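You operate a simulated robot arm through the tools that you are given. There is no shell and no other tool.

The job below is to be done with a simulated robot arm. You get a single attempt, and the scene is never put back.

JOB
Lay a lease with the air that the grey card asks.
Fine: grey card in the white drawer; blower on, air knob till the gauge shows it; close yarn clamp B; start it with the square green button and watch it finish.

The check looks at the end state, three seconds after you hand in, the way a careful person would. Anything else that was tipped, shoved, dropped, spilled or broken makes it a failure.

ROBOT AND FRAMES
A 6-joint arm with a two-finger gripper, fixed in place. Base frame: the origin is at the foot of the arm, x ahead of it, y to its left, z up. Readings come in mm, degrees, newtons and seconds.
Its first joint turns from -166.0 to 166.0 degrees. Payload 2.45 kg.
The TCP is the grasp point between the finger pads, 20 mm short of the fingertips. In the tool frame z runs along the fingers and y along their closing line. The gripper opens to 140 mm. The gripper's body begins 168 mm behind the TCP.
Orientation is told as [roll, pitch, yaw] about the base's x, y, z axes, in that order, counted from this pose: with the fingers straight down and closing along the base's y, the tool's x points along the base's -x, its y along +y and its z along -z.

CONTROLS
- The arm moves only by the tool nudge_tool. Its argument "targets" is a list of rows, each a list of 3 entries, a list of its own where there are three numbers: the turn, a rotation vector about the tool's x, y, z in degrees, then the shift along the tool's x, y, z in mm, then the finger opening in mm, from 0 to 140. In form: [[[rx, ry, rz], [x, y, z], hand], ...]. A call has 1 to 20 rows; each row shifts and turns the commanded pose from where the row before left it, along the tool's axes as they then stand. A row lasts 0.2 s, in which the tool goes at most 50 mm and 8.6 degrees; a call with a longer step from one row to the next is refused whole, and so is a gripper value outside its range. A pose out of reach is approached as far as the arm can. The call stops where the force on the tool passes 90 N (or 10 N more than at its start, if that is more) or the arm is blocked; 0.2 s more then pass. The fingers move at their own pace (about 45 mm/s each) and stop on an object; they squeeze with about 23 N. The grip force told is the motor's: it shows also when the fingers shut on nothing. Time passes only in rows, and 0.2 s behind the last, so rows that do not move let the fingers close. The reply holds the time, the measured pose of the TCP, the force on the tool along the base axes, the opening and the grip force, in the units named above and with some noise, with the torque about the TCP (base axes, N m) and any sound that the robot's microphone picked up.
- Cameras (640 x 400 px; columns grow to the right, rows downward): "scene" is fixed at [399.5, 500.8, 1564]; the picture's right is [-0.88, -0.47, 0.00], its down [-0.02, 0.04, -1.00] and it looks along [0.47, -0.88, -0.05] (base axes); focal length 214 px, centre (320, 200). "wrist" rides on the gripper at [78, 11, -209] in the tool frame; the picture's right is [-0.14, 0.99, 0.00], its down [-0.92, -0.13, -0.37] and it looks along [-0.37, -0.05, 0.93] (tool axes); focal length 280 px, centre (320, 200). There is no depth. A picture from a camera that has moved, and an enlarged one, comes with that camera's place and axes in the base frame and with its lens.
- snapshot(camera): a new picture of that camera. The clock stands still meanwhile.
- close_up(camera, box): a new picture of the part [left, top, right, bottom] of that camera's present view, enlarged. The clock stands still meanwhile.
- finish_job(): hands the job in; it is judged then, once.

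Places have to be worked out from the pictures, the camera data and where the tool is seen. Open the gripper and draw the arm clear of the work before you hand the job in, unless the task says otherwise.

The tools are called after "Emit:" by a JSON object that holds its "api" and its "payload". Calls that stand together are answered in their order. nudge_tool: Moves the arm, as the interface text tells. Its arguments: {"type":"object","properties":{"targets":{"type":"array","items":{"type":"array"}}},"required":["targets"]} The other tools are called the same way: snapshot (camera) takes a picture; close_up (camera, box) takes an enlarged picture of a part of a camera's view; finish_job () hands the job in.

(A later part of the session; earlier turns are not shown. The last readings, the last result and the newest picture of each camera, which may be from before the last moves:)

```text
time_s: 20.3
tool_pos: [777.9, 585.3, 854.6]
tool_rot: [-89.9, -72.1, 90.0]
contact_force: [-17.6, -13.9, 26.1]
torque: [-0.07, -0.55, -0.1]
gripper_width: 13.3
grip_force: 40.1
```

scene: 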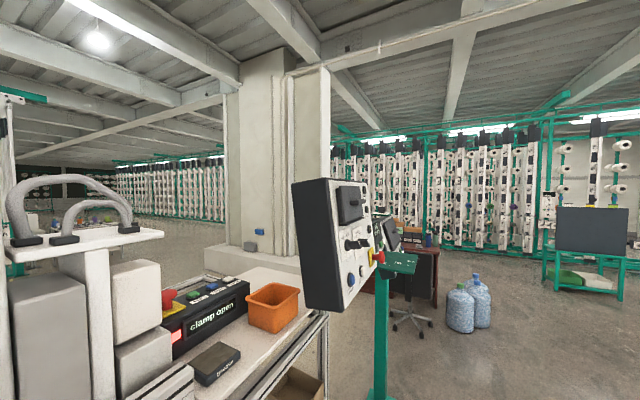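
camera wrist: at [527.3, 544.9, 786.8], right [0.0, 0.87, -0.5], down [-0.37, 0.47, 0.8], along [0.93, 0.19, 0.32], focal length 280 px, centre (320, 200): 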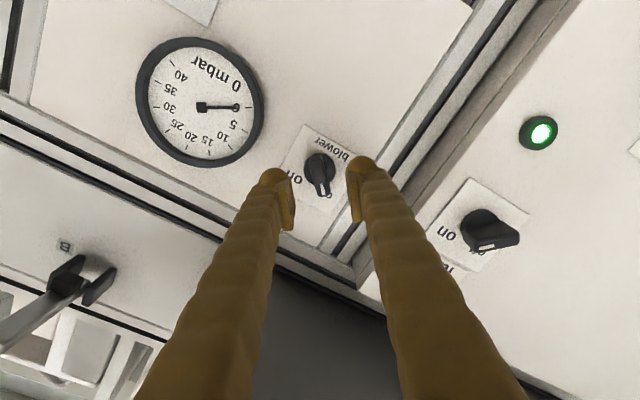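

Forces are growing sideways; I take a look to see whether the switch is turning with the fingers.

Emit:
{"api": "close_up", "payload": {"camera": "wrist", "box": [240, 90, 420, 250]}}

```text
2.50 times, centred on (330, 170) of wrist
camera zoom: at [568.4, 571.2, 777.7], right [0.0, 0.98, -0.17], down [-0.37, 0.16, 0.92], along [0.93, 0.06, 0.36], focal length 701 px, centre (295, 275)
```

zoom: 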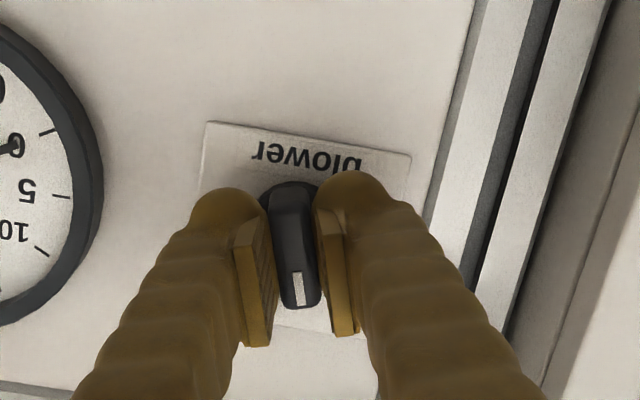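

The bar follows the fingers. I relax the sideways offset slightly, back off 1.5 mm from the panel, and keep turning.

Emit:
{"api": "nudge_tool", "payload": {"targets": [[[0, 0, 4], [0, -1.2, -1.5], 5], [[0, 0, 7], [0, 0, 0], 5], [[0, 0, 7], [0, 0, 0], 5]]}}

```text
time_s: 21.1
tool_pos: [778.6, 585.4, 852.9]
tool_rot: [56.7, -90.0, -56.6]
contact_force: [18.9, 0.3, 22.0]
torque: [0.01, -0.28, 0.03]
gripper_width: 12.9
grip_force: 39.8
heard: click
```

A click was heard at the halfway point. I continue turning with a small upward correction.

Emit:
{"api": "nudge_tool", "payload": {"targets": [[[0, 0, 7], [-1.5, 0, 1], 5], [[0, 0, 7], [0, 0, 0], 5], [[0, 0, 7], [0, 0, 0], 5]]}}

Emit:
{"api": "snapshot", "payload": {"camera": "wrist"}}

Emit:
{"api": "close_up", "payload": {"camera": "wrist", "box": [240, 90, 420, 250]}}

```text
time_s: 21.9
tool_pos: [776.6, 584.9, 854.7]
tool_rot: [89.5, -68.8, -89.4]
contact_force: [-4.1, 4.8, 3.5]
torque: [-0.01, -0.08, 0.03]
gripper_width: 13.1
grip_force: 39.5
```

```text
taken
camera wrist: at [567.3, 622.8, 786.3], right [0.0, 0.87, 0.48], down [-0.36, -0.45, 0.81], along [0.93, -0.18, 0.32], focal length 280 px, centre (320, 200)
```

wrist: 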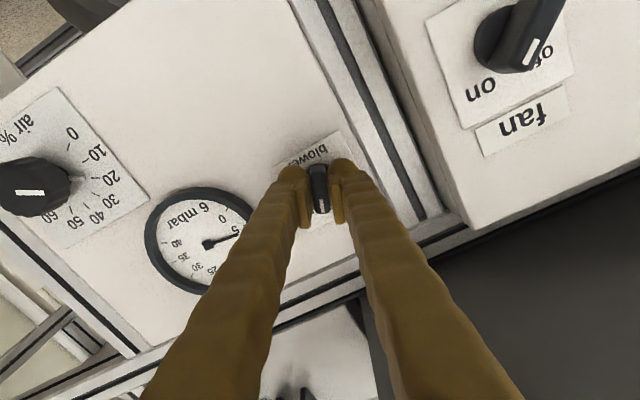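

```text
2.50 times, centred on (330, 170) of wrist
camera zoom: at [567.3, 622.8, 786.3], right [0.0, 0.87, 0.48], down [-0.36, -0.45, 0.81], along [0.93, -0.18, 0.32], focal length 701 px, centre (295, 275)
```

zoom: 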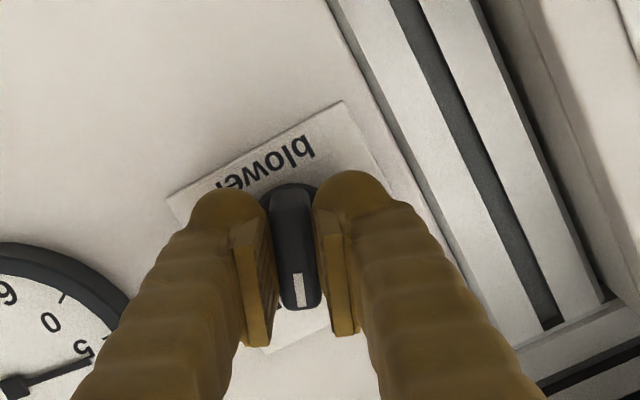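

The gauge needle has moved, so the blower is running. I finish the turn to "on" (another ~17°).

Emit:
{"api": "nudge_tool", "payload": {"targets": [[[0, 0, 7], [0, 0, 0], 5], [[0, 0, 7], [0, 0, 0], 5], [[0, 0, 3], [0, 0, 0], 5]]}}

Emit:
{"api": "close_up", "payload": {"camera": "wrist", "box": [240, 90, 420, 250]}}

```text
time_s: 22.7
tool_pos: [777.8, 584.8, 855.3]
tool_rot: [89.7, -52.0, -89.7]
contact_force: [-3.6, 11.3, -11.8]
torque: [0.01, 0.43, 0.36]
gripper_width: 13.2
grip_force: 39.5
```

```text
2.50 times, centred on (330, 170) of wrist
camera zoom: at [567.4, 641.4, 800.5], right [0.0, 0.7, 0.72], down [-0.37, -0.67, 0.65], along [0.93, -0.26, 0.25], focal length 701 px, centre (295, 275)
```

zoom: 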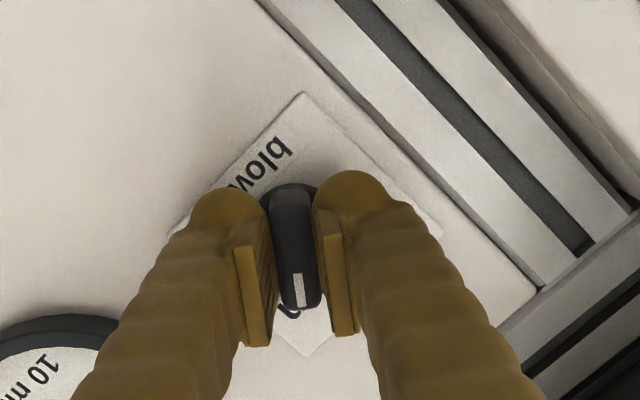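

The bar now points to the mirror position, over "on". I open the fingers, back straight out 45 mm and check the switch.

Emit:
{"api": "nudge_tool", "payload": {"targets": [[[0, 0, 0], [0, 0, 0], 30], [[0, 0, 0], [0, 0, 0], 44], [[0, 0, 0], [0, 0, 0], 44], [[0, 0, 0], [0, 0, -20], 44], [[0, 0, 0], [0, 0, -30], 44], [[0, 0, 0], [0, 0, -30], 44]]}}

Emit:
{"api": "snapshot", "payload": {"camera": "wrist"}}

Emit:
{"api": "close_up", "payload": {"camera": "wrist", "box": [240, 90, 420, 250]}}

```text
time_s: 24.1
tool_pos: [698.7, 584.3, 856.2]
tool_rot: [89.8, -52.0, -89.8]
contact_force: [0.8, -0.1, -0.4]
torque: [0.01, -0.03, -0.02]
gripper_width: 43.9
grip_force: 0.1
```

```text
taken
camera wrist: at [488.0, 640.4, 801.7], right [0.0, 0.7, 0.72], down [-0.37, -0.67, 0.65], along [0.93, -0.26, 0.25], focal length 280 px, centre (320, 200)
```

wrist: 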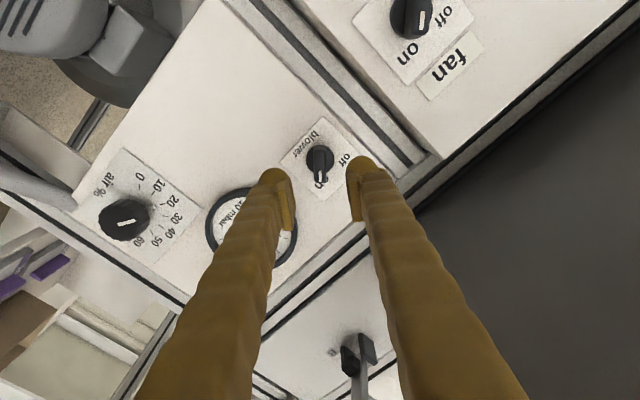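

```text
2.50 times, centred on (330, 170) of wrist
camera zoom: at [488.0, 640.4, 801.7], right [0.0, 0.7, 0.72], down [-0.37, -0.67, 0.65], along [0.93, -0.26, 0.25], focal length 701 px, centre (295, 275)
```

zoom: 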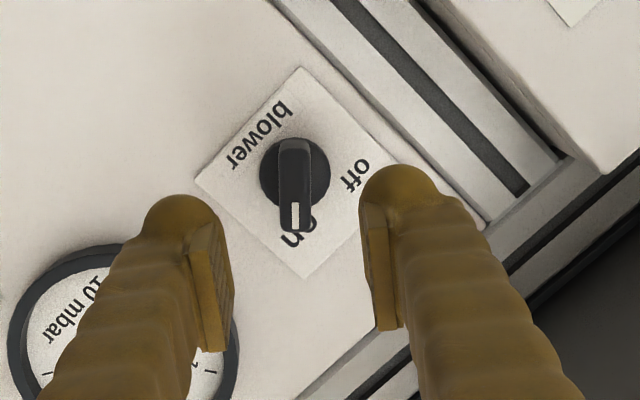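

The switch is on and the gauge text shows about 10 mbar already. Next the air knob at ≈[794, 374, 736]; I roll back to level and move across in front of the panel to look at it and at the hose below.

Emit:
{"api": "nudge_tool", "payload": {"targets": [[[0, 0, -7.6], [0, -20, -5], 44], [[0, 0, -7.6], [0, -20, -5], 44], [[0, 0, -7.6], [0, -20, -5], 44], [[0, 0, -7.6], [0, -20, 0], 44], [[0, 0, -7.6], [0, -20, 0], 44]]}}

Emit:
{"api": "snapshot", "payload": {"camera": "wrist"}}

```text
time_s: 25.3
tool_pos: [683.0, 493.9, 818.1]
tool_rot: [-37.0, -89.9, 37.0]
contact_force: [0.2, 0.1, -0.4]
torque: [0.03, 0.01, 0.01]
gripper_width: 44.1
grip_force: 0.1
```

```text
taken
camera wrist: at [472.5, 504.2, 739.7], right [0.0, 0.99, 0.14], down [-0.37, -0.13, 0.92], along [0.93, -0.05, 0.36], focal length 280 px, centre (320, 200)
```

wrist: 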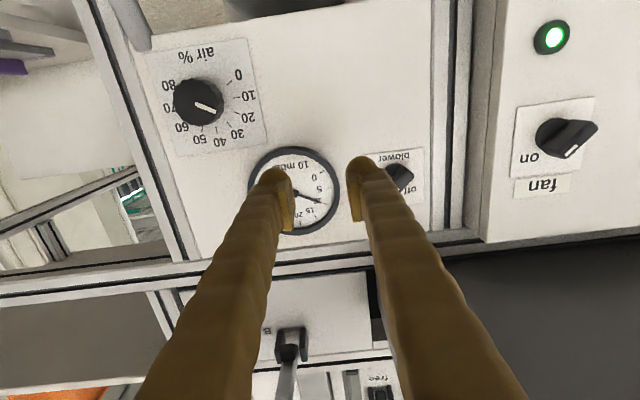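

Emit:
{"api": "close_up", "payload": {"camera": "wrist", "box": [120, 20, 360, 180]}}

Emit:
{"api": "close_up", "payload": {"camera": "wrist", "box": [160, 40, 280, 160]}}

Emit:
{"api": "close_up", "payload": {"camera": "wrist", "box": [230, 260, 430, 400]}}

```text
2.50 times, centred on (240, 100) of wrist
camera zoom: at [472.5, 504.2, 739.7], right [0.0, 0.99, 0.14], down [-0.37, -0.13, 0.92], along [0.93, -0.05, 0.36], focal length 701 px, centre (520, 450)
```

zoom: 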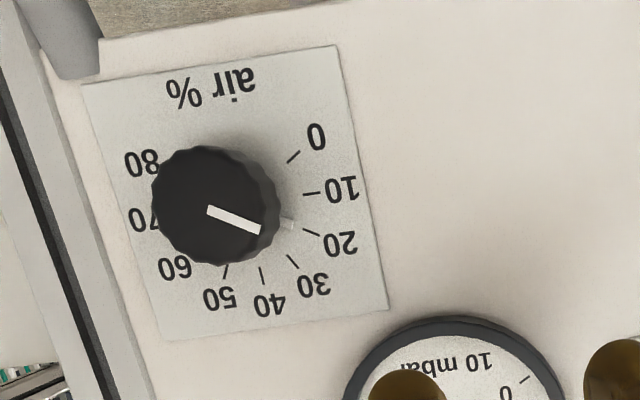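

```text
3.33 times, centred on (220, 100) of wrist
camera zoom: at [472.5, 504.2, 739.7], right [0.0, 0.99, 0.14], down [-0.37, -0.13, 0.92], along [0.93, -0.05, 0.36], focal length 935 px, centre (653, 533)
```

zoom: 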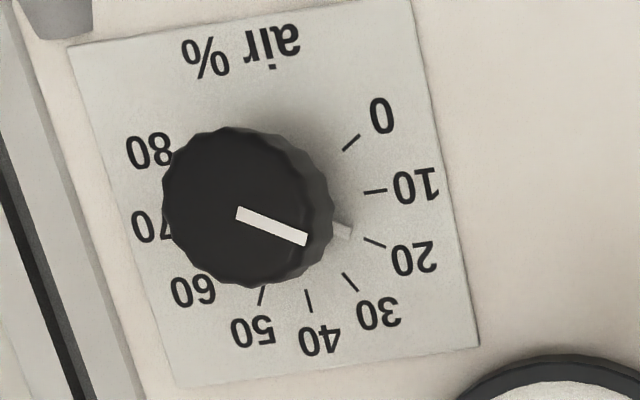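

```text
2.86 times, centred on (330, 330) of wrist
camera zoom: at [472.5, 504.2, 739.7], right [0.0, 0.99, 0.14], down [-0.37, -0.13, 0.92], along [0.93, -0.05, 0.36], focal length 801 px, centre (291, -171)
```

zoom: 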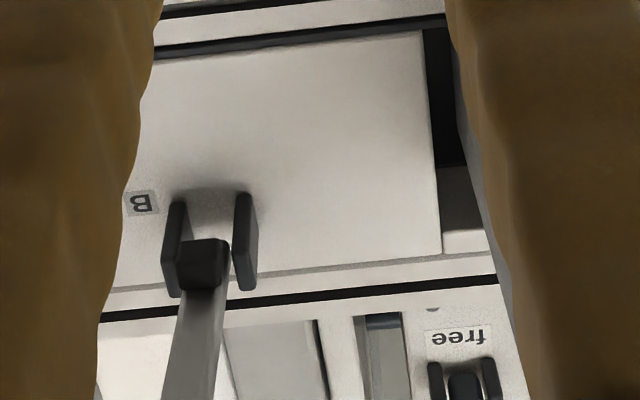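

Knob points at ~18–20 % and the gauge reads 10 mbar; the scale rises clockwise (positive roll), roughly 30° per 10 %, so ~30° more should give ~15 mbar. I go in front of the knob (≈[788, 371, 736], ~47 mm wide) and pre-roll +30° so the gauge stays visible beside the fingers.

Emit:
{"api": "nudge_tool", "payload": {"targets": [[[0, 0, 0], [20.5, -30.7, 4], 66], [[0, 0, 0], [20.5, -30.7, 4], 70], [[0, 0, 0], [20.5, -30.7, 4], 70], [[0, 0, 0], [20.5, -30.7, 4], 70], [[0, 0, 7.5], [0, 0, 0], 70], [[0, 0, 7.5], [0, 0, 0], 70], [[0, 0, 7.5], [0, 0, 0], 70], [[0, 0, 7.5], [0, 0, 0], 70]]}}

Emit:
{"api": "snapshot", "payload": {"camera": "wrist"}}

Emit:
{"api": "close_up", "payload": {"camera": "wrist", "box": [240, 80, 420, 260]}}

```text
time_s: 27.1
tool_pos: [698.7, 371.3, 734.7]
tool_rot: [89.8, -59.8, -89.7]
contact_force: [-0.7, -0.3, -0.7]
torque: [0.0, -0.02, -0.03]
gripper_width: 70.0
grip_force: 0.1
```

```text
taken
camera wrist: at [488.6, 419.8, 674.1], right [0.0, 0.79, 0.62], down [-0.37, -0.57, 0.73], along [0.93, -0.23, 0.29], focal length 280 px, centre (320, 200)
```

wrist: 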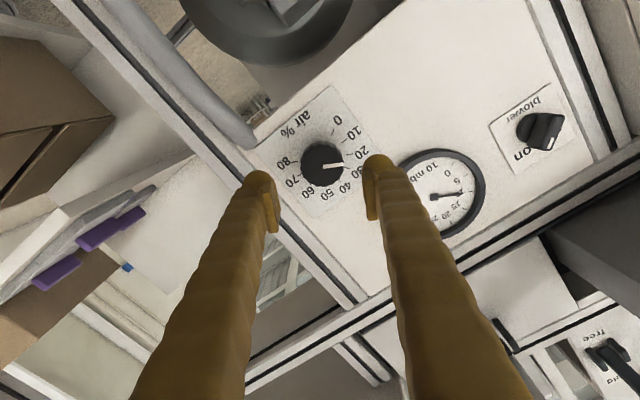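

```text
2.22 times, centred on (330, 170) of wrist
camera zoom: at [488.6, 419.8, 674.1], right [0.0, 0.79, 0.62], down [-0.37, -0.57, 0.73], along [0.93, -0.23, 0.29], focal length 623 px, centre (298, 267)
```

zoom: 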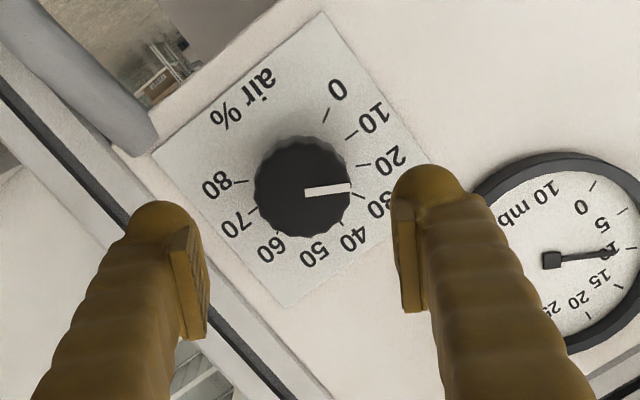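

Gauge in view at 10 mbar. I correct ~2.5 mm upward, advance 87 mm so the fingers straddle the knob, and close on it.

Emit:
{"api": "nudge_tool", "payload": {"targets": [[[0, 0, 0], [-2, 1.5, 30], 70], [[0, 0, 0], [0, 0, 30], 70], [[0, 0, 0], [0, 0, 26], 70], [[0, 0, 0], [0, 0, 0], 55], [[0, 0, 0], [0, 0, 0], 40], [[0, 0, 0], [0, 0, 0], 35], [[0, 0, 0], [0, 0, 0], 35]]}}

Emit:
{"api": "snapshot", "payload": {"camera": "wrist"}}

```text
time_s: 28.7
tool_pos: [785.8, 372.8, 739.9]
tool_rot: [90.0, -59.9, -89.8]
contact_force: [9.4, 25.7, 12.3]
torque: [0.12, -0.12, 0.22]
gripper_width: 46.2
grip_force: 38.0
```

```text
taken
camera wrist: at [574.6, 420.1, 677.2], right [0.0, 0.79, 0.62], down [-0.37, -0.57, 0.73], along [0.93, -0.22, 0.29], focal length 280 px, centre (320, 200)
```

wrist: 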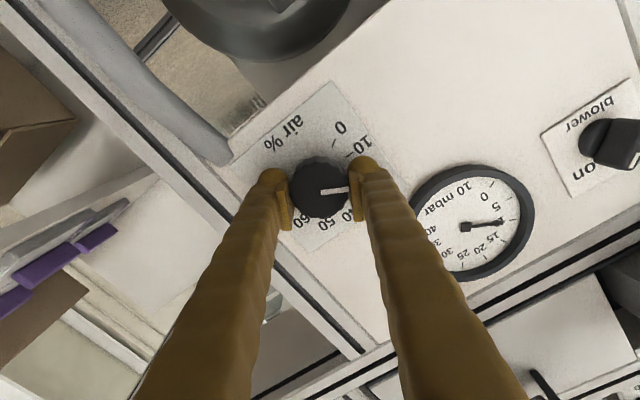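

Gripped at 46 mm. I shift 2 mm along the closing line to relax the side force, then turn +12° and read the gauge.

Emit:
{"api": "nudge_tool", "payload": {"targets": [[[0, 0, 0], [0, 2, 0], 35], [[0, 0, 6], [0, 0, 0], 35], [[0, 0, 6], [0, 0, 0], 35], [[0, 0, 0], [0, 0, 0], 35]]}}

Emit:
{"api": "snapshot", "payload": {"camera": "wrist"}}

Emit:
{"api": "close_up", "payload": {"camera": "wrist", "box": [390, 140, 570, 270]}}

```text
time_s: 29.7
tool_pos: [786.0, 372.6, 738.7]
tool_rot: [89.8, -47.9, -89.9]
contact_force: [14.5, -17.2, 9.7]
torque: [-0.05, -0.31, -0.35]
gripper_width: 45.7
grip_force: 45.8
```

```text
taken
camera wrist: at [574.5, 432.3, 688.5], right [0.0, 0.64, 0.77], down [-0.37, -0.71, 0.6], along [0.93, -0.28, 0.23], focal length 280 px, centre (320, 200)
```

wrist: 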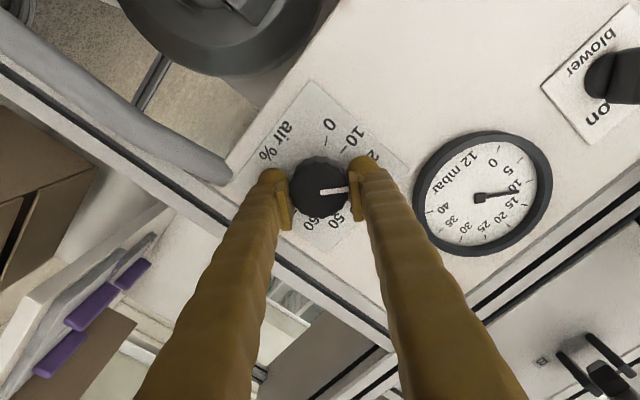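

```text
3.08 times, centred on (480, 205) of wrist
camera zoom: at [574.5, 432.3, 688.5], right [0.0, 0.64, 0.77], down [-0.37, -0.71, 0.6], along [0.93, -0.28, 0.23], focal length 863 px, centre (-172, 185)
```

zoom: 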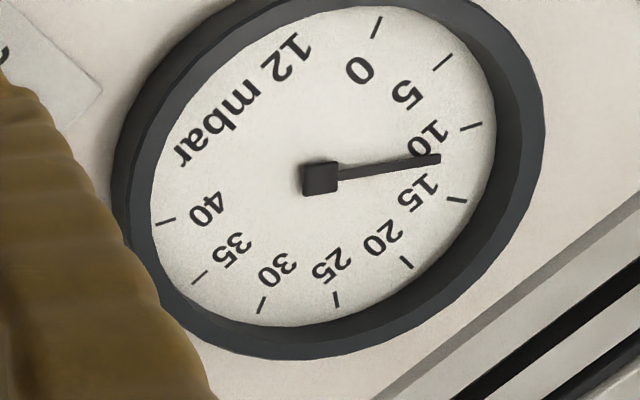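

The gauge now reads 12 mbar after 12°. I turn another 9° and let it settle.

Emit:
{"api": "nudge_tool", "payload": {"targets": [[[0, 0, 4.5], [0, 0, 0], 35], [[0, 0, 4.5], [0, 0, 0], 35], [[0, 0, 0], [0, 0, 0], 35], [[0, 0, 0], [0, 0, 0], 35], [[0, 0, 0], [0, 0, 0], 35], [[0, 0, 0], [0, 0, 0], 35]]}}

Emit:
{"api": "close_up", "payload": {"camera": "wrist", "box": [390, 140, 570, 270]}}

Emit:
{"api": "close_up", "payload": {"camera": "wrist", "box": [230, 80, 400, 240]}}

```text
time_s: 31.1
tool_pos: [784.8, 373.2, 737.0]
tool_rot: [89.6, -38.9, -89.7]
contact_force: [-6.0, -28.2, -35.8]
torque: [-0.07, 0.41, -0.33]
gripper_width: 45.5
grip_force: 44.3
```

```text
3.08 times, centred on (480, 205) of wrist
camera zoom: at [573.9, 440.3, 697.3], right [0.0, 0.52, 0.86], down [-0.37, -0.8, 0.48], along [0.93, -0.31, 0.19], focal length 863 px, centre (-172, 185)
```

zoom: 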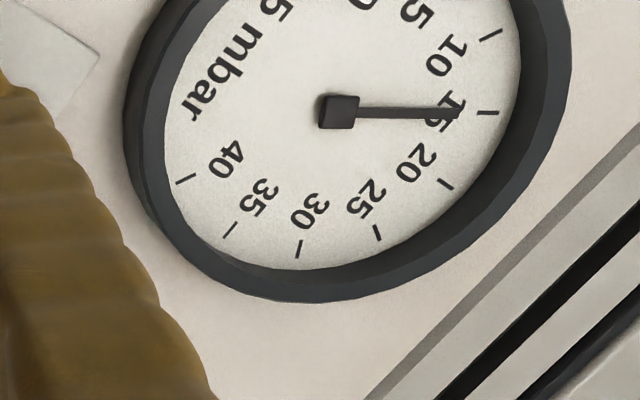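

```text
2.50 times, centred on (315, 160) of wrist
camera zoom: at [573.9, 440.3, 697.3], right [0.0, 0.52, 0.86], down [-0.37, -0.8, 0.48], along [0.93, -0.31, 0.19], focal length 701 px, centre (332, 300)
```

zoom: 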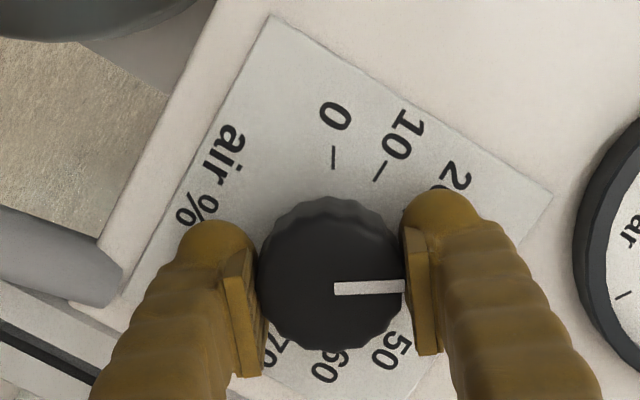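

The needle sits right at 15. I check the gauge's printed value fully and that it is steady.

Emit:
{"api": "nudge_tool", "payload": {"targets": [[[0, 0, 0], [0, 0, 0], 35], [[0, 0, 0], [0, 0, 0], 35], [[0, 0, 0], [0, 0, 0], 35], [[0, 0, 0], [0, 0, 0], 35], [[0, 0, 0], [0, 0, 0], 35]]}}

Emit:
{"api": "close_up", "payload": {"camera": "wrist", "box": [400, 110, 560, 250]}}

```text
time_s: 32.3
tool_pos: [784.3, 373.8, 736.4]
tool_rot: [89.6, -38.9, -89.7]
contact_force: [-28.2, -28.1, -58.8]
torque: [-0.13, 0.98, -0.55]
gripper_width: 45.8
grip_force: 45.4
```

```text
2.86 times, centred on (480, 180) of wrist
camera zoom: at [574.0, 440.4, 697.4], right [0.0, 0.52, 0.86], down [-0.37, -0.8, 0.48], along [0.93, -0.31, 0.19], focal length 801 px, centre (-137, 257)
```

zoom: 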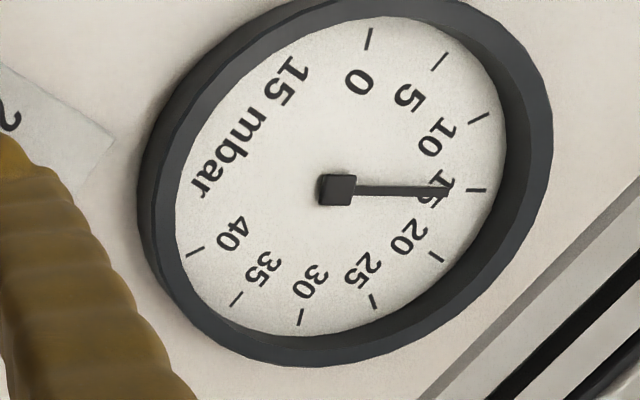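

Gauge reads 15 mbar steadily. Side force is building, so I relax it along the closing line, then open the fingers and back straight out.

Emit:
{"api": "nudge_tool", "payload": {"targets": [[[0, 0, 0], [0, -2, 0], 35], [[0, 0, 0], [0, 0, 0], 60], [[0, 0, 0], [0, 0, 0], 70], [[0, 0, 0], [0, 0, 0], 70], [[0, 0, 0], [0, 0, 0], 70], [[0, 0, 0], [0, 0, -20], 70], [[0, 0, 0], [0, 0, -35], 70], [[0, 0, 0], [0, 0, -35], 70]]}}

Emit:
{"api": "snapshot", "payload": {"camera": "wrist"}}

Emit:
{"api": "close_up", "payload": {"camera": "wrist", "box": [360, 90, 520, 230]}}

```text
time_s: 34.1
tool_pos: [695.8, 371.0, 736.7]
tool_rot: [89.8, -39.0, -90.0]
contact_force: [0.5, -1.1, -0.4]
torque: [0.03, 0.01, -0.04]
gripper_width: 70.0
grip_force: 0.0
```

```text
taken
camera wrist: at [484.8, 438.4, 696.6], right [0.0, 0.52, 0.86], down [-0.37, -0.8, 0.48], along [0.93, -0.32, 0.19], focal length 280 px, centre (320, 200)
```

wrist: 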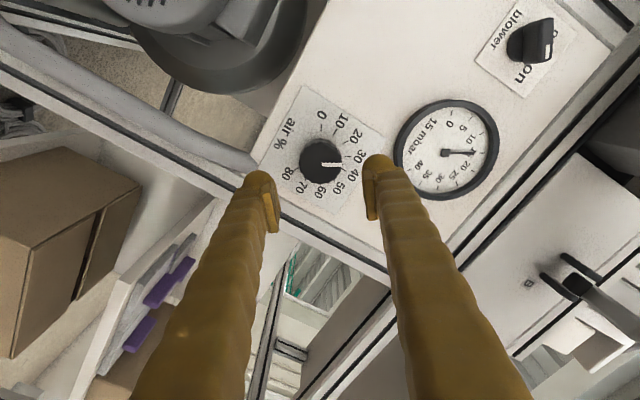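

```text
2.86 times, centred on (440, 160) of wrist
camera zoom: at [484.8, 438.4, 696.6], right [0.0, 0.52, 0.86], down [-0.37, -0.8, 0.48], along [0.93, -0.32, 0.19], focal length 801 px, centre (-23, 314)
```

zoom: 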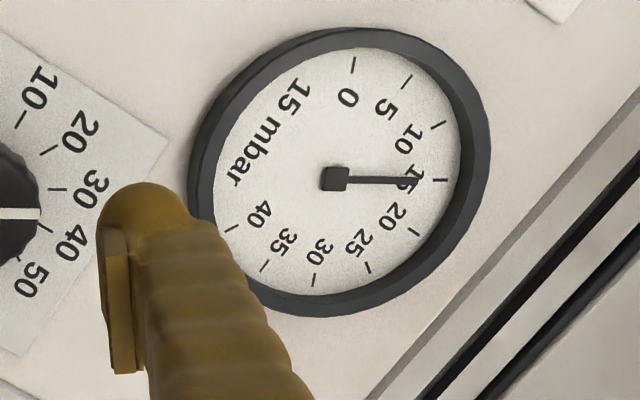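

The gauge holds 15 mbar after release. Next, yarn clamp B: I roll level, back off and rise to look at the lever closely.

Emit:
{"api": "nudge_tool", "payload": {"targets": [[[0, 0, -8.5], [0, 0, -18], 70], [[0, 0, -8.5], [0, 0, -18], 60], [[0, 0, -8.5], [0, 0, -18], 50], [[0, 0, -8.5], [0, 0, -18], 40], [[0, 0, -8.5], [0, 0, -18], 40], [[0, 0, -8.5], [0, 0, -10], 40], [[0, 0, 0], [-40, 6, 0], 40], [[0, 0, 0], [-40, 6, 0], 40], [[0, 0, 0], [-40, 6, 0], 40], [[0, 0, 0], [-40, 6, 0], 40], [[0, 0, 0], [-40, 6, 0], 40], [[0, 0, 0], [-40, 6, 0], 40]]}}

Emit:
{"api": "snapshot", "payload": {"camera": "wrist"}}

```text
time_s: 36.7
tool_pos: [597.2, 407.6, 977.3]
tool_rot: [-10.1, -89.9, 10.2]
contact_force: [0.1, 0.2, -0.2]
torque: [0.01, 0.01, -0.03]
gripper_width: 39.9
grip_force: 0.0
```

```text
taken
camera wrist: at [385.3, 417.3, 900.0], right [0.0, 0.99, 0.14], down [-0.37, -0.13, 0.92], along [0.93, -0.05, 0.36], focal length 280 px, centre (320, 200)
```

wrist: 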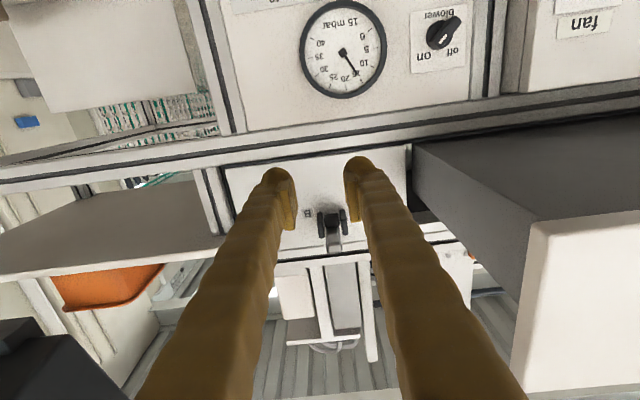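

The gauge still reads 15 mbar. I zoom in on lever B from below.

Emit:
{"api": "close_up", "payload": {"camera": "wrist", "box": [280, 180, 400, 280]}}

Emit:
{"api": "close_up", "payload": {"camera": "wrist", "box": [200, 130, 480, 380]}}

```text
4.00 times, centred on (340, 230) of wrist
camera zoom: at [385.3, 417.3, 900.0], right [0.0, 0.99, 0.14], down [-0.37, -0.13, 0.92], along [0.93, -0.05, 0.36], focal length 1122 px, centre (240, 80)
```

zoom: 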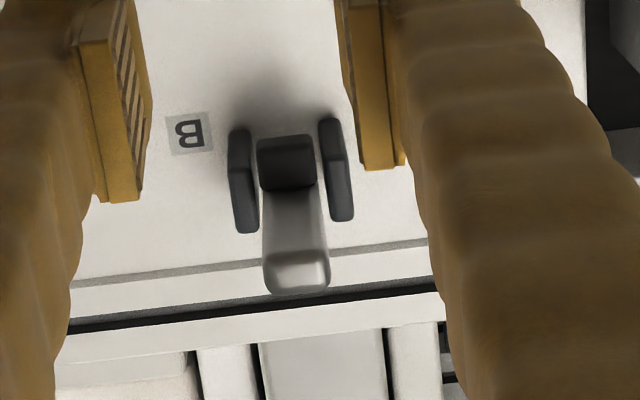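

```text
1.60 times, centred on (340, 255) of wrist
camera zoom: at [385.3, 417.3, 900.0], right [0.0, 0.99, 0.14], down [-0.37, -0.13, 0.92], along [0.93, -0.05, 0.36], focal length 449 px, centre (288, 112)
```

zoom: 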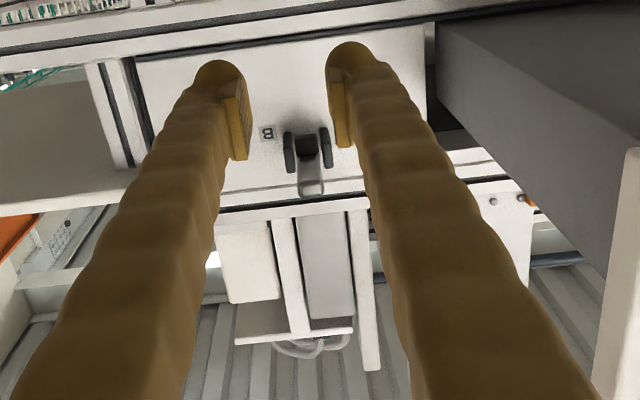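

Lever B: dark hub between two ears at ≈[797, 408, 1104], arm sticking straight out to x≈697. Before moving it, I check the lettered green board on the stand for any other "B" clamp, and the box's display.

Emit:
{"api": "close_up", "payload": {"camera": "scene", "box": [340, 220, 440, 300]}}

Emit:
{"api": "close_up", "payload": {"camera": "scene", "box": [140, 260, 280, 360]}}

Emit:
{"api": "close_up", "payload": {"camera": "scene", "box": [290, 170, 400, 300]}}

```text
5.00 times, centred on (390, 260) of scene
camera zoom: at [399.5, 500.8, 1564.0], right [-0.88, -0.47, 0.0], down [-0.02, 0.04, -1.0], along [0.47, -0.88, -0.05], focal length 1072 px, centre (-30, -100)
```

zoom: 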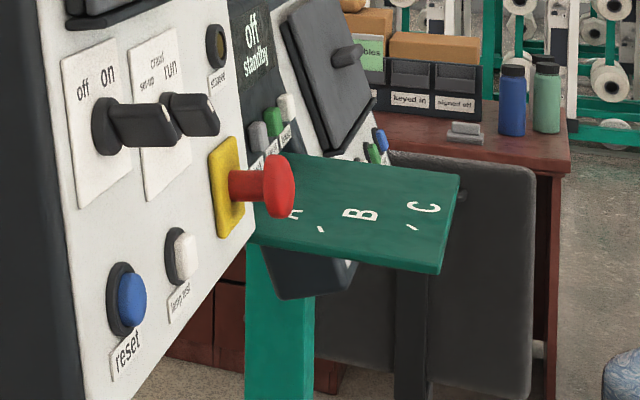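

```text
4.00 times, centred on (210, 310) of scene
camera zoom: at [399.5, 500.8, 1564.0], right [-0.88, -0.47, 0.0], down [-0.02, 0.04, -1.0], along [0.47, -0.88, -0.05], focal length 858 px, centre (760, -240)
```

zoom: 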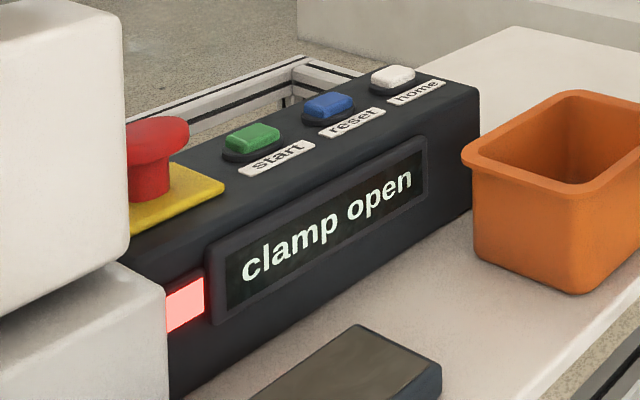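

```text
3.08 times, centred on (345, 235) of scene
camera zoom: at [399.5, 500.8, 1564.0], right [-0.88, -0.47, 0.0], down [-0.02, 0.04, -1.0], along [0.47, -0.88, -0.05], focal length 660 px, centre (243, 92)
```

zoom: 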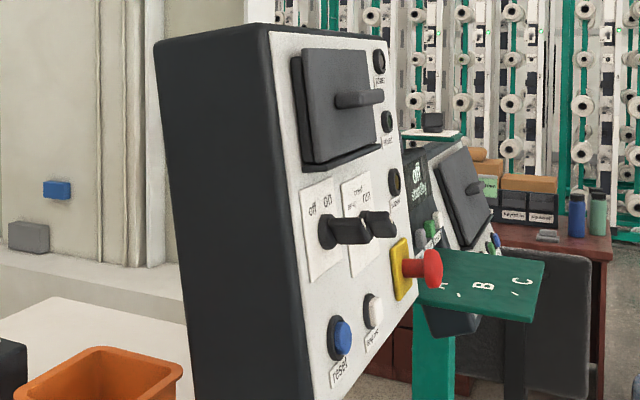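

The box with "clamp open" and the square green "start" belongs to this machine, and lever B on the plate is the labelled clamp. I close the fingers and move beneath the lever's outer end, to push it upward gently.

Emit:
{"api": "nudge_tool", "payload": {"targets": [[[0, 0, 0], [-15, 0, 30], 0], [[0, 0, 0], [-15, 0, 30], 0], [[0, 0, 0], [-15, 0, 30], 0], [[0, 0, 0], [-15, 0, 28], 0], [[0, 0, 0], [-10, 0, 0], 0], [[0, 0, 0], [0, 0, 0], 0]]}}

Emit:
{"api": "snapshot", "payload": {"camera": "wrist"}}

```text
time_s: 38.1
tool_pos: [713.2, 407.2, 1047.8]
tool_rot: [18.2, -89.9, -18.1]
contact_force: [0.0, -0.7, 0.1]
torque: [0.03, -0.03, 0.0]
gripper_width: 0.0
grip_force: 22.8
```

```text
taken
camera wrist: at [503.6, 417.9, 970.2], right [0.0, 0.99, 0.14], down [-0.37, -0.13, 0.92], along [0.93, -0.05, 0.36], focal length 280 px, centre (320, 200)
```

wrist: 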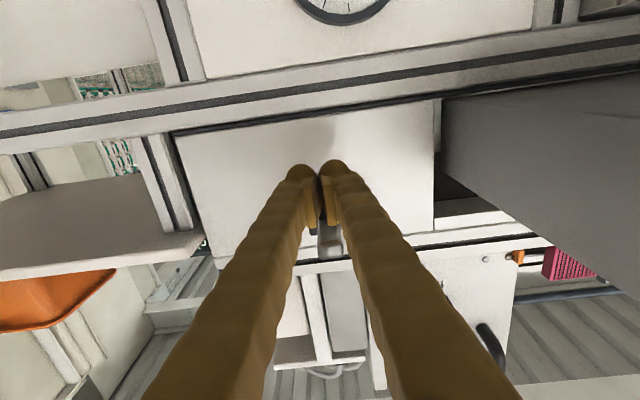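

The fingers are below the lever. I push up in small steps, watching the force.

Emit:
{"api": "nudge_tool", "payload": {"targets": [[[0, 0, 0], [-8, 0, 0], 0], [[0, 0, 0], [-8, 0, 0], 0], [[0, 0, 0], [-6, 0, 0], 0], [[0, 0, 0], [-6, 0, 0], 0], [[0, 0, 0], [-6, 0, 0], 0]]}}

Emit:
{"api": "close_up", "payload": {"camera": "wrist", "box": [250, 140, 400, 280]}}

Emit:
{"api": "close_up", "payload": {"camera": "scene", "box": [140, 260, 280, 360]}}

```text
time_s: 39.3
tool_pos: [711.8, 407.4, 1064.8]
tool_rot: [-23.3, -88.6, 23.4]
contact_force: [-0.1, -2.2, -29.0]
torque: [0.05, 0.21, 0.17]
gripper_width: 5.8
grip_force: 29.7
stopped in row 5: the force on the tool passed its limit at 103 N (the readings are from after the stop); the commanded pose is now the measured one
```

```text
2.86 times, centred on (325, 210) of wrist
camera zoom: at [499.5, 416.7, 992.6], right [0.0, 0.99, 0.13], down [-0.35, -0.12, 0.93], along [0.94, -0.05, 0.35], focal length 801 px, centre (306, 171)
```

zoom: 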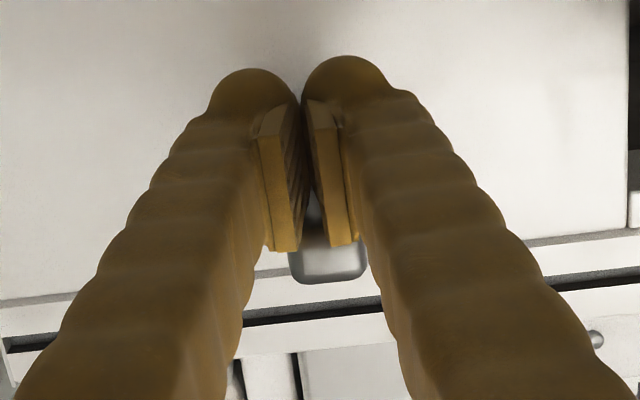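

```text
4.00 times, centred on (210, 310) of scene
camera zoom: at [399.5, 500.8, 1564.0], right [-0.88, -0.47, 0.0], down [-0.02, 0.04, -1.0], along [0.47, -0.88, -0.05], focal length 858 px, centre (760, -240)
```

zoom: 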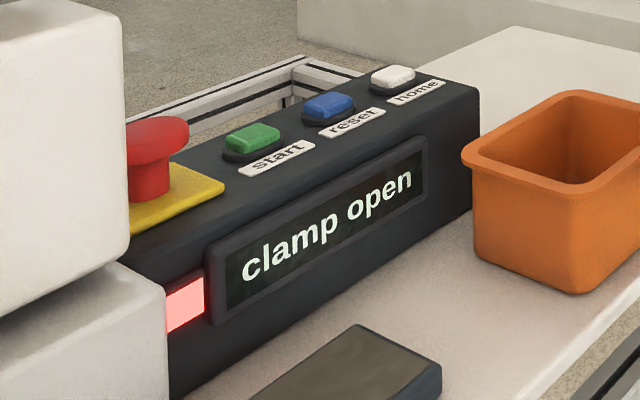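

Upward is a hard stop (force limit reached, nothing moved), so this lever must close downward. I back off below, retreat, rise above the lever and come over its end.

Emit:
{"api": "nudge_tool", "payload": {"targets": [[[0, 0, 0], [15, 0, 0], 0], [[0, -1.3, 0], [10, 0, -10], 0], [[0, 0, 0], [0, 0, -40], 0], [[0, 0, 0], [0, 0, -40], 0], [[0, 0, 0], [-10, 0, -30], 0], [[0, 0, 0], [-40, 0, 0], 0], [[0, 0, 0], [-40, 0, 0], 0], [[0, 0, 0], [-20, 0, 0], 0], [[0, 0, 0], [0, 0, 0], 0]]}}

Emit:
{"api": "snapshot", "payload": {"camera": "wrist"}}

```text
time_s: 41.3
tool_pos: [592.7, 406.8, 1152.5]
tool_rot: [-114.1, -89.3, 114.0]
contact_force: [-0.6, -0.3, 0.1]
torque: [0.0, -0.02, 0.0]
gripper_width: 0.1
grip_force: 29.3
```

```text
taken
camera wrist: at [381.8, 416.5, 1072.9], right [0.0, 0.99, 0.13], down [-0.37, -0.12, 0.92], along [0.93, -0.05, 0.37], focal length 280 px, centre (320, 200)
```

wrist: 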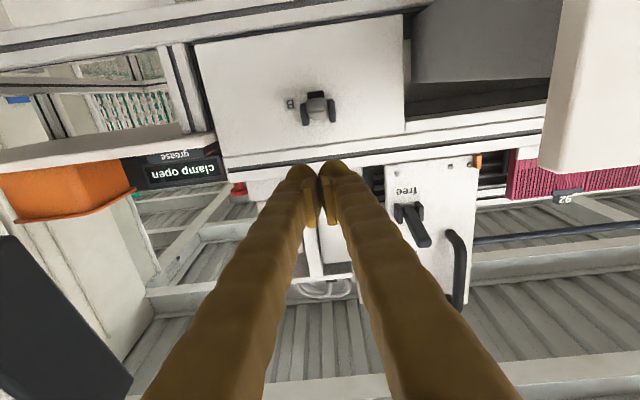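

Above and in front of the lever now. I advance over its end, then press down gently.

Emit:
{"api": "nudge_tool", "payload": {"targets": [[[0, 0, 0], [0, 0, 40], 0], [[0, 0, 0], [0, 0, 40], 0], [[0, 0, 0], [0, 0, 40], 0], [[0, 0, 0], [10, 0, 0], 0], [[0, 0, 0], [10, 0, 0], 0], [[0, 0, 0], [8, 0, 0], 0]]}}

Emit:
{"api": "snapshot", "payload": {"camera": "wrist"}}

```text
time_s: 42.7
tool_pos: [711.9, 408.7, 1125.8]
tool_rot: [-133.9, -89.7, 134.0]
contact_force: [-0.4, 0.3, -0.3]
torque: [0.03, 0.03, -0.01]
gripper_width: 0.2
grip_force: 29.5
```

```text
taken
camera wrist: at [501.8, 417.5, 1046.7], right [0.0, 0.99, 0.13], down [-0.37, -0.12, 0.92], along [0.93, -0.05, 0.37], focal length 280 px, centre (320, 200)
```

wrist: 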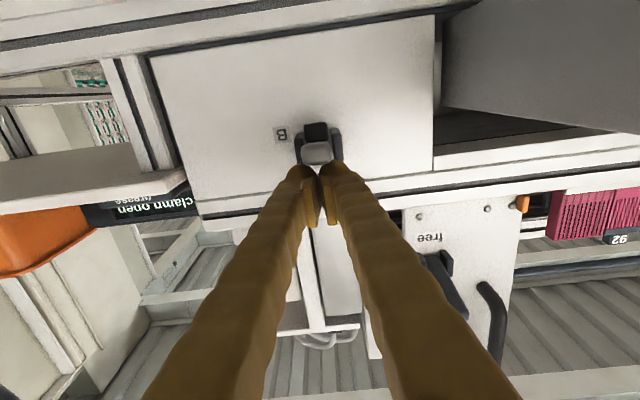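

Fingers sit just above the lever. I press down in 6 mm steps.

Emit:
{"api": "nudge_tool", "payload": {"targets": [[[0, 0, 0], [6, 0, 0], 0], [[0, 0, 0], [6, 0, 0], 0], [[0, 0, 0], [6, 0, 0], 0], [[0, 0, 0], [6, 0, 0], 0], [[0, 0, 0], [6, 0, 0], 0]]}}

Emit:
{"api": "snapshot", "payload": {"camera": "wrist"}}

```text
time_s: 43.9
tool_pos: [710.4, 408.3, 1095.3]
tool_rot: [-122.8, -89.6, 122.9]
contact_force: [0.4, -0.4, 0.0]
torque: [0.01, -0.04, 0.04]
gripper_width: 0.0
grip_force: 29.1
```

```text
taken
camera wrist: at [501.1, 417.5, 1016.6], right [0.0, 0.99, 0.13], down [-0.37, -0.12, 0.92], along [0.93, -0.05, 0.37], focal length 280 px, centre (320, 200)
```

wrist: 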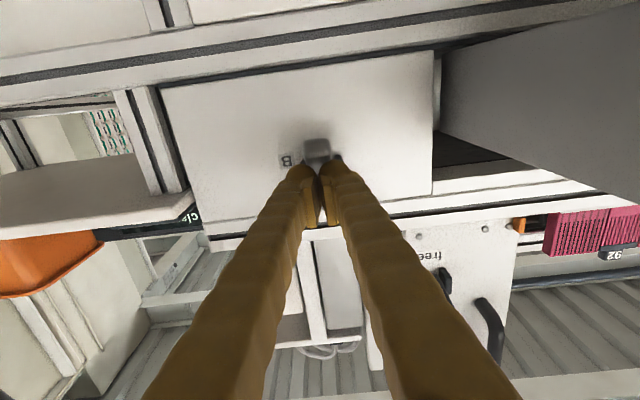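

The lever is swinging down freely. I keep pressing down, then push forward toward the plate.

Emit:
{"api": "nudge_tool", "payload": {"targets": [[[0, 0, 0], [10, 0, 0], 0], [[0, 0, 0], [10, 0, 0], 0], [[0, 0, 0], [10, 0, 0], 0], [[0, 0, 0], [10, 0, 0], 0], [[0, 0, 0], [8, 0, 4], 0]]}}

Emit:
{"api": "snapshot", "payload": {"camera": "wrist"}}

Emit:
{"api": "close_up", "payload": {"camera": "scene", "box": [140, 260, 280, 360]}}

```text
time_s: 45.1
tool_pos: [715.4, 408.1, 1048.0]
tool_rot: [-131.5, -89.6, 131.5]
contact_force: [0.2, 0.5, -0.4]
torque: [-0.02, -0.03, -0.01]
gripper_width: 0.0
grip_force: 29.7
```

```text
taken
camera wrist: at [506.2, 417.6, 968.9], right [0.0, 0.99, 0.13], down [-0.37, -0.12, 0.92], along [0.93, -0.05, 0.37], focal length 280 px, centre (320, 200)
```

wrist: 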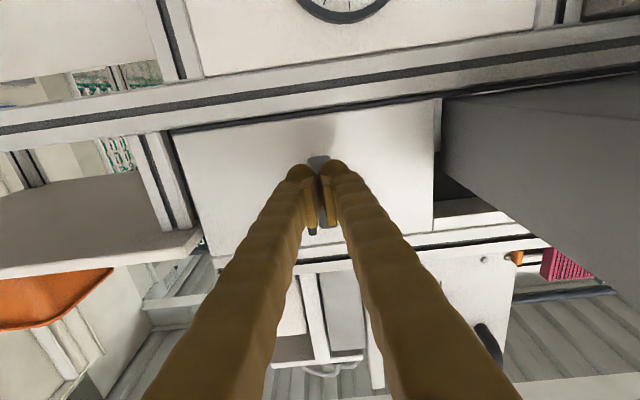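

```text
4.00 times, centred on (210, 310) of scene
camera zoom: at [399.5, 500.8, 1564.0], right [-0.88, -0.47, 0.0], down [-0.02, 0.04, -1.0], along [0.47, -0.88, -0.05], focal length 858 px, centre (760, -240)
```

zoom: 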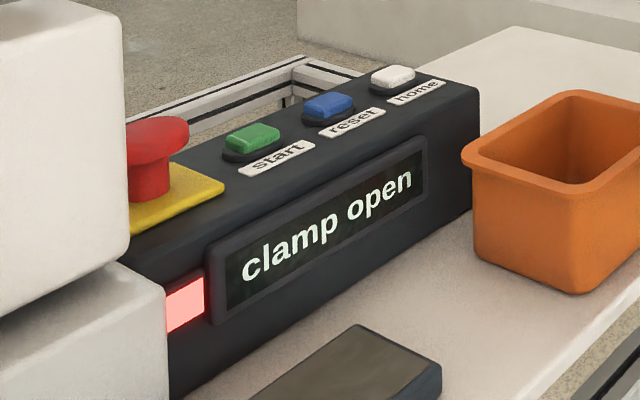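

Still "clamp open". I now push forward (+x) with the fingertips on the lever to complete the swing against the plate.

Emit:
{"api": "nudge_tool", "payload": {"targets": [[[0, 0, 0], [2, 0, 10], 0], [[0, 0, 0], [0, 0, 10], 0], [[0, 0, 0], [0, 0, 8], 0], [[0, 0, 0], [0, 0, 8], 0]]}}

Emit:
{"api": "close_up", "payload": {"camera": "scene", "box": [140, 260, 280, 360]}}

Emit:
{"api": "close_up", "payload": {"camera": "wrist", "box": [220, 100, 420, 260]}}

```text
time_s: 46.1
tool_pos: [751.5, 407.6, 1046.6]
tool_rot: [-127.7, -89.5, 127.8]
contact_force: [-0.2, -0.6, 0.1]
torque: [-0.01, -0.01, 0.03]
gripper_width: 0.0
grip_force: 29.6
```

```text
4.00 times, centred on (210, 310) of scene
camera zoom: at [399.5, 500.8, 1564.0], right [-0.88, -0.47, 0.0], down [-0.02, 0.04, -1.0], along [0.47, -0.88, -0.05], focal length 858 px, centre (760, -240)
```

zoom: 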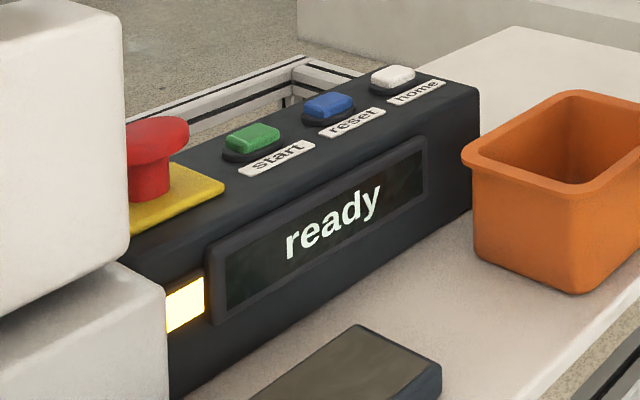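

```text
2.50 times, centred on (320, 180) of wrist
camera zoom: at [541.0, 416.8, 966.9], right [0.0, 0.99, 0.13], down [-0.37, -0.12, 0.92], along [0.93, -0.05, 0.37], focal length 701 px, centre (320, 250)
```

zoom: 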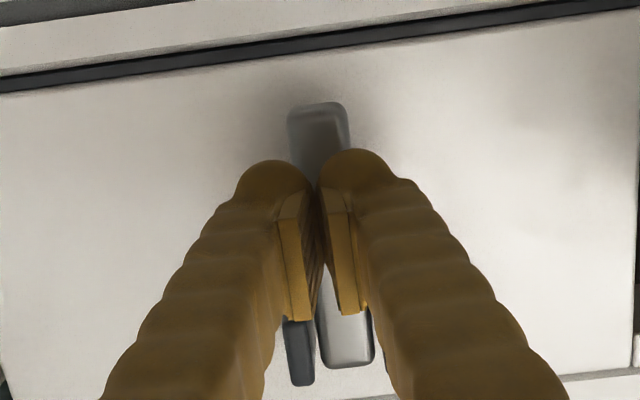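

The display now says "ready". I push the lever on until it meets its stop so it is fully closed.

Emit:
{"api": "nudge_tool", "payload": {"targets": [[[0, 0, 0], [0, 0, 6], 0], [[0, 0, 0], [0, 0, 6], 0], [[0, 0, 0], [0, 0, 5], 0]]}}

Emit:
{"api": "close_up", "payload": {"camera": "wrist", "box": [220, 100, 420, 260]}}

```text
time_s: 46.9
tool_pos: [764.0, 407.1, 1046.5]
tool_rot: [-115.7, -89.4, 115.7]
contact_force: [-45.7, -8.9, 7.3]
torque: [-0.05, -0.37, -0.12]
gripper_width: 5.9
grip_force: 29.6
stopped in row 3: the force on the tool passed its limit at 98 N (the readings are from after the stop); the commanded pose is now the measured one
```

```text
2.50 times, centred on (320, 180) of wrist
camera zoom: at [553.6, 416.3, 966.6], right [0.0, 0.99, 0.13], down [-0.37, -0.12, 0.92], along [0.93, -0.04, 0.37], focal length 701 px, centre (320, 250)
```

zoom: 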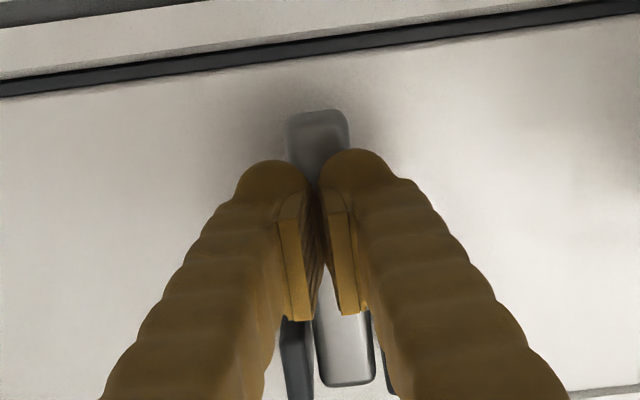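

Lever B is at its lower stop. I back straight out, and check the lever, gauge and display.

Emit:
{"api": "nudge_tool", "payload": {"targets": [[[0, 0, 0], [0, 0, -10], 0], [[0, 0, 0], [0, 0, -30], 0], [[0, 0, 0], [0, 0, -40], 0], [[0, 0, 0], [0, 0, -40], 0], [[0, 0, 0], [0, 0, -40], 0]]}}

Emit:
{"api": "snapshot", "payload": {"camera": "wrist"}}

Emit:
{"api": "snapshot", "payload": {"camera": "scene"}}

```text
time_s: 48.1
tool_pos: [605.5, 408.2, 1043.6]
tool_rot: [-115.6, -89.5, 115.8]
contact_force: [0.2, -0.8, -0.5]
torque: [0.0, 0.01, 0.01]
gripper_width: 0.1
grip_force: 29.7
```

```text
taken
camera wrist: at [394.9, 416.0, 965.5], right [0.0, 0.99, 0.13], down [-0.37, -0.12, 0.92], along [0.93, -0.04, 0.37], focal length 280 px, centre (320, 200)
```

wrist: 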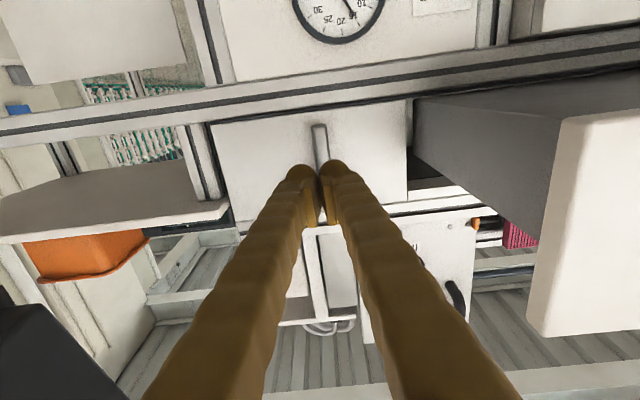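

```text
taken
```

scene: 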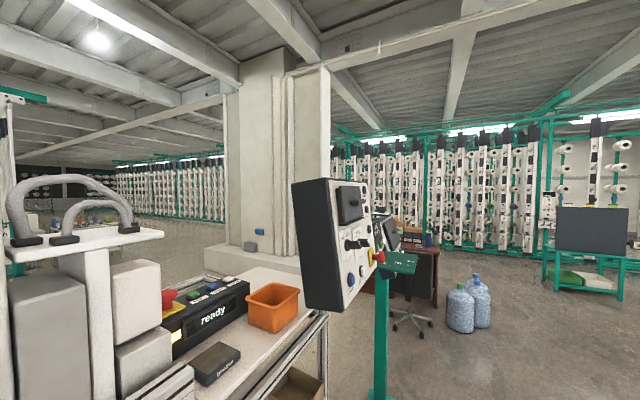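

Clamp B stays closed, display "ready". Now toward the start button: I turn the tool radial (yaw ≈34°) and retrace the in-plane path upward, pitching the tool back down.

Emit:
{"api": "nudge_tool", "payload": {"targets": [[[-8.5, 0, 0], [0, 0, 0], 0], [[-8.5, 0, 0], [0, 0, 0], 0], [[-8.5, 0, 0], [0, 0, 0], 0], [[-8.5, 0, 0], [0, 0, 0], 0], [[0, 6, 0], [-20, 0, 0], 0], [[0, 6, 0], [-19.9, 0, -2.1], 0], [[0, 6, 0], [-19.6, 0, -4.2], 0], [[0, 6, 0], [-19, 0, -6.2], 0], [[0, 6, 0], [-18.3, 0, -8.1], 0]]}}

```text
time_s: 50.1
tool_pos: [648.6, 454.8, 1162.1]
tool_rot: [-1.2, -59.8, 35.3]
contact_force: [0.5, -0.2, 0.7]
torque: [-0.03, 0.01, -0.01]
gripper_width: 0.2
grip_force: 29.5
out of reach, approached as far as the arm can: row 1, 2, 3, 4
```

Some of the yaw was done out a bit further from the base, no contact. I continue up in-plane and pitch down through the straight-wrist pose.

Emit:
{"api": "nudge_tool", "payload": {"targets": [[[0, 6, 0], [-15, 0, -10], 0], [[0, 6, 0], [-15, 0, -12], 0], [[0, 6, 0], [-15, 0, -14], 0], [[0, 6, 0], [-15, 0, -16], 0], [[0, 6, 0], [-15, 0, -20], 0]]}}

Emit:
{"api": "snapshot", "payload": {"camera": "wrist"}}

```text
time_s: 51.3
tool_pos: [633.9, 478.4, 1245.6]
tool_rot: [3.8, -37.9, 36.9]
contact_force: [0.1, -0.7, -0.2]
torque: [0.04, -0.01, -0.01]
gripper_width: 0.0
grip_force: 29.4
out of reach, approached as far as the arm can: row 1, 2, 3
```

```text
taken
camera wrist: at [481.8, 362.5, 1362.0], right [-0.54, 0.83, 0.13], down [0.5, 0.18, 0.85], along [0.68, 0.52, -0.51], focal length 280 px, centre (320, 200)
```

wrist: 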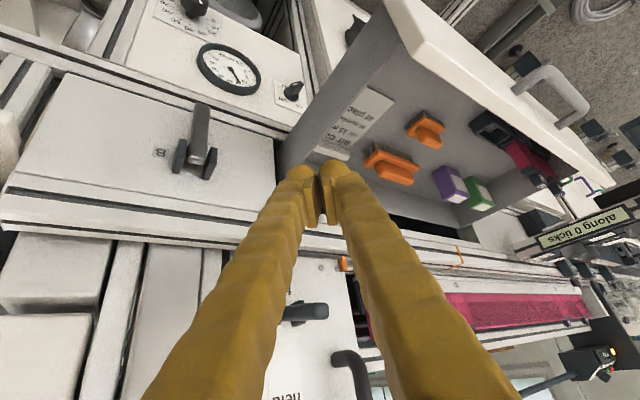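

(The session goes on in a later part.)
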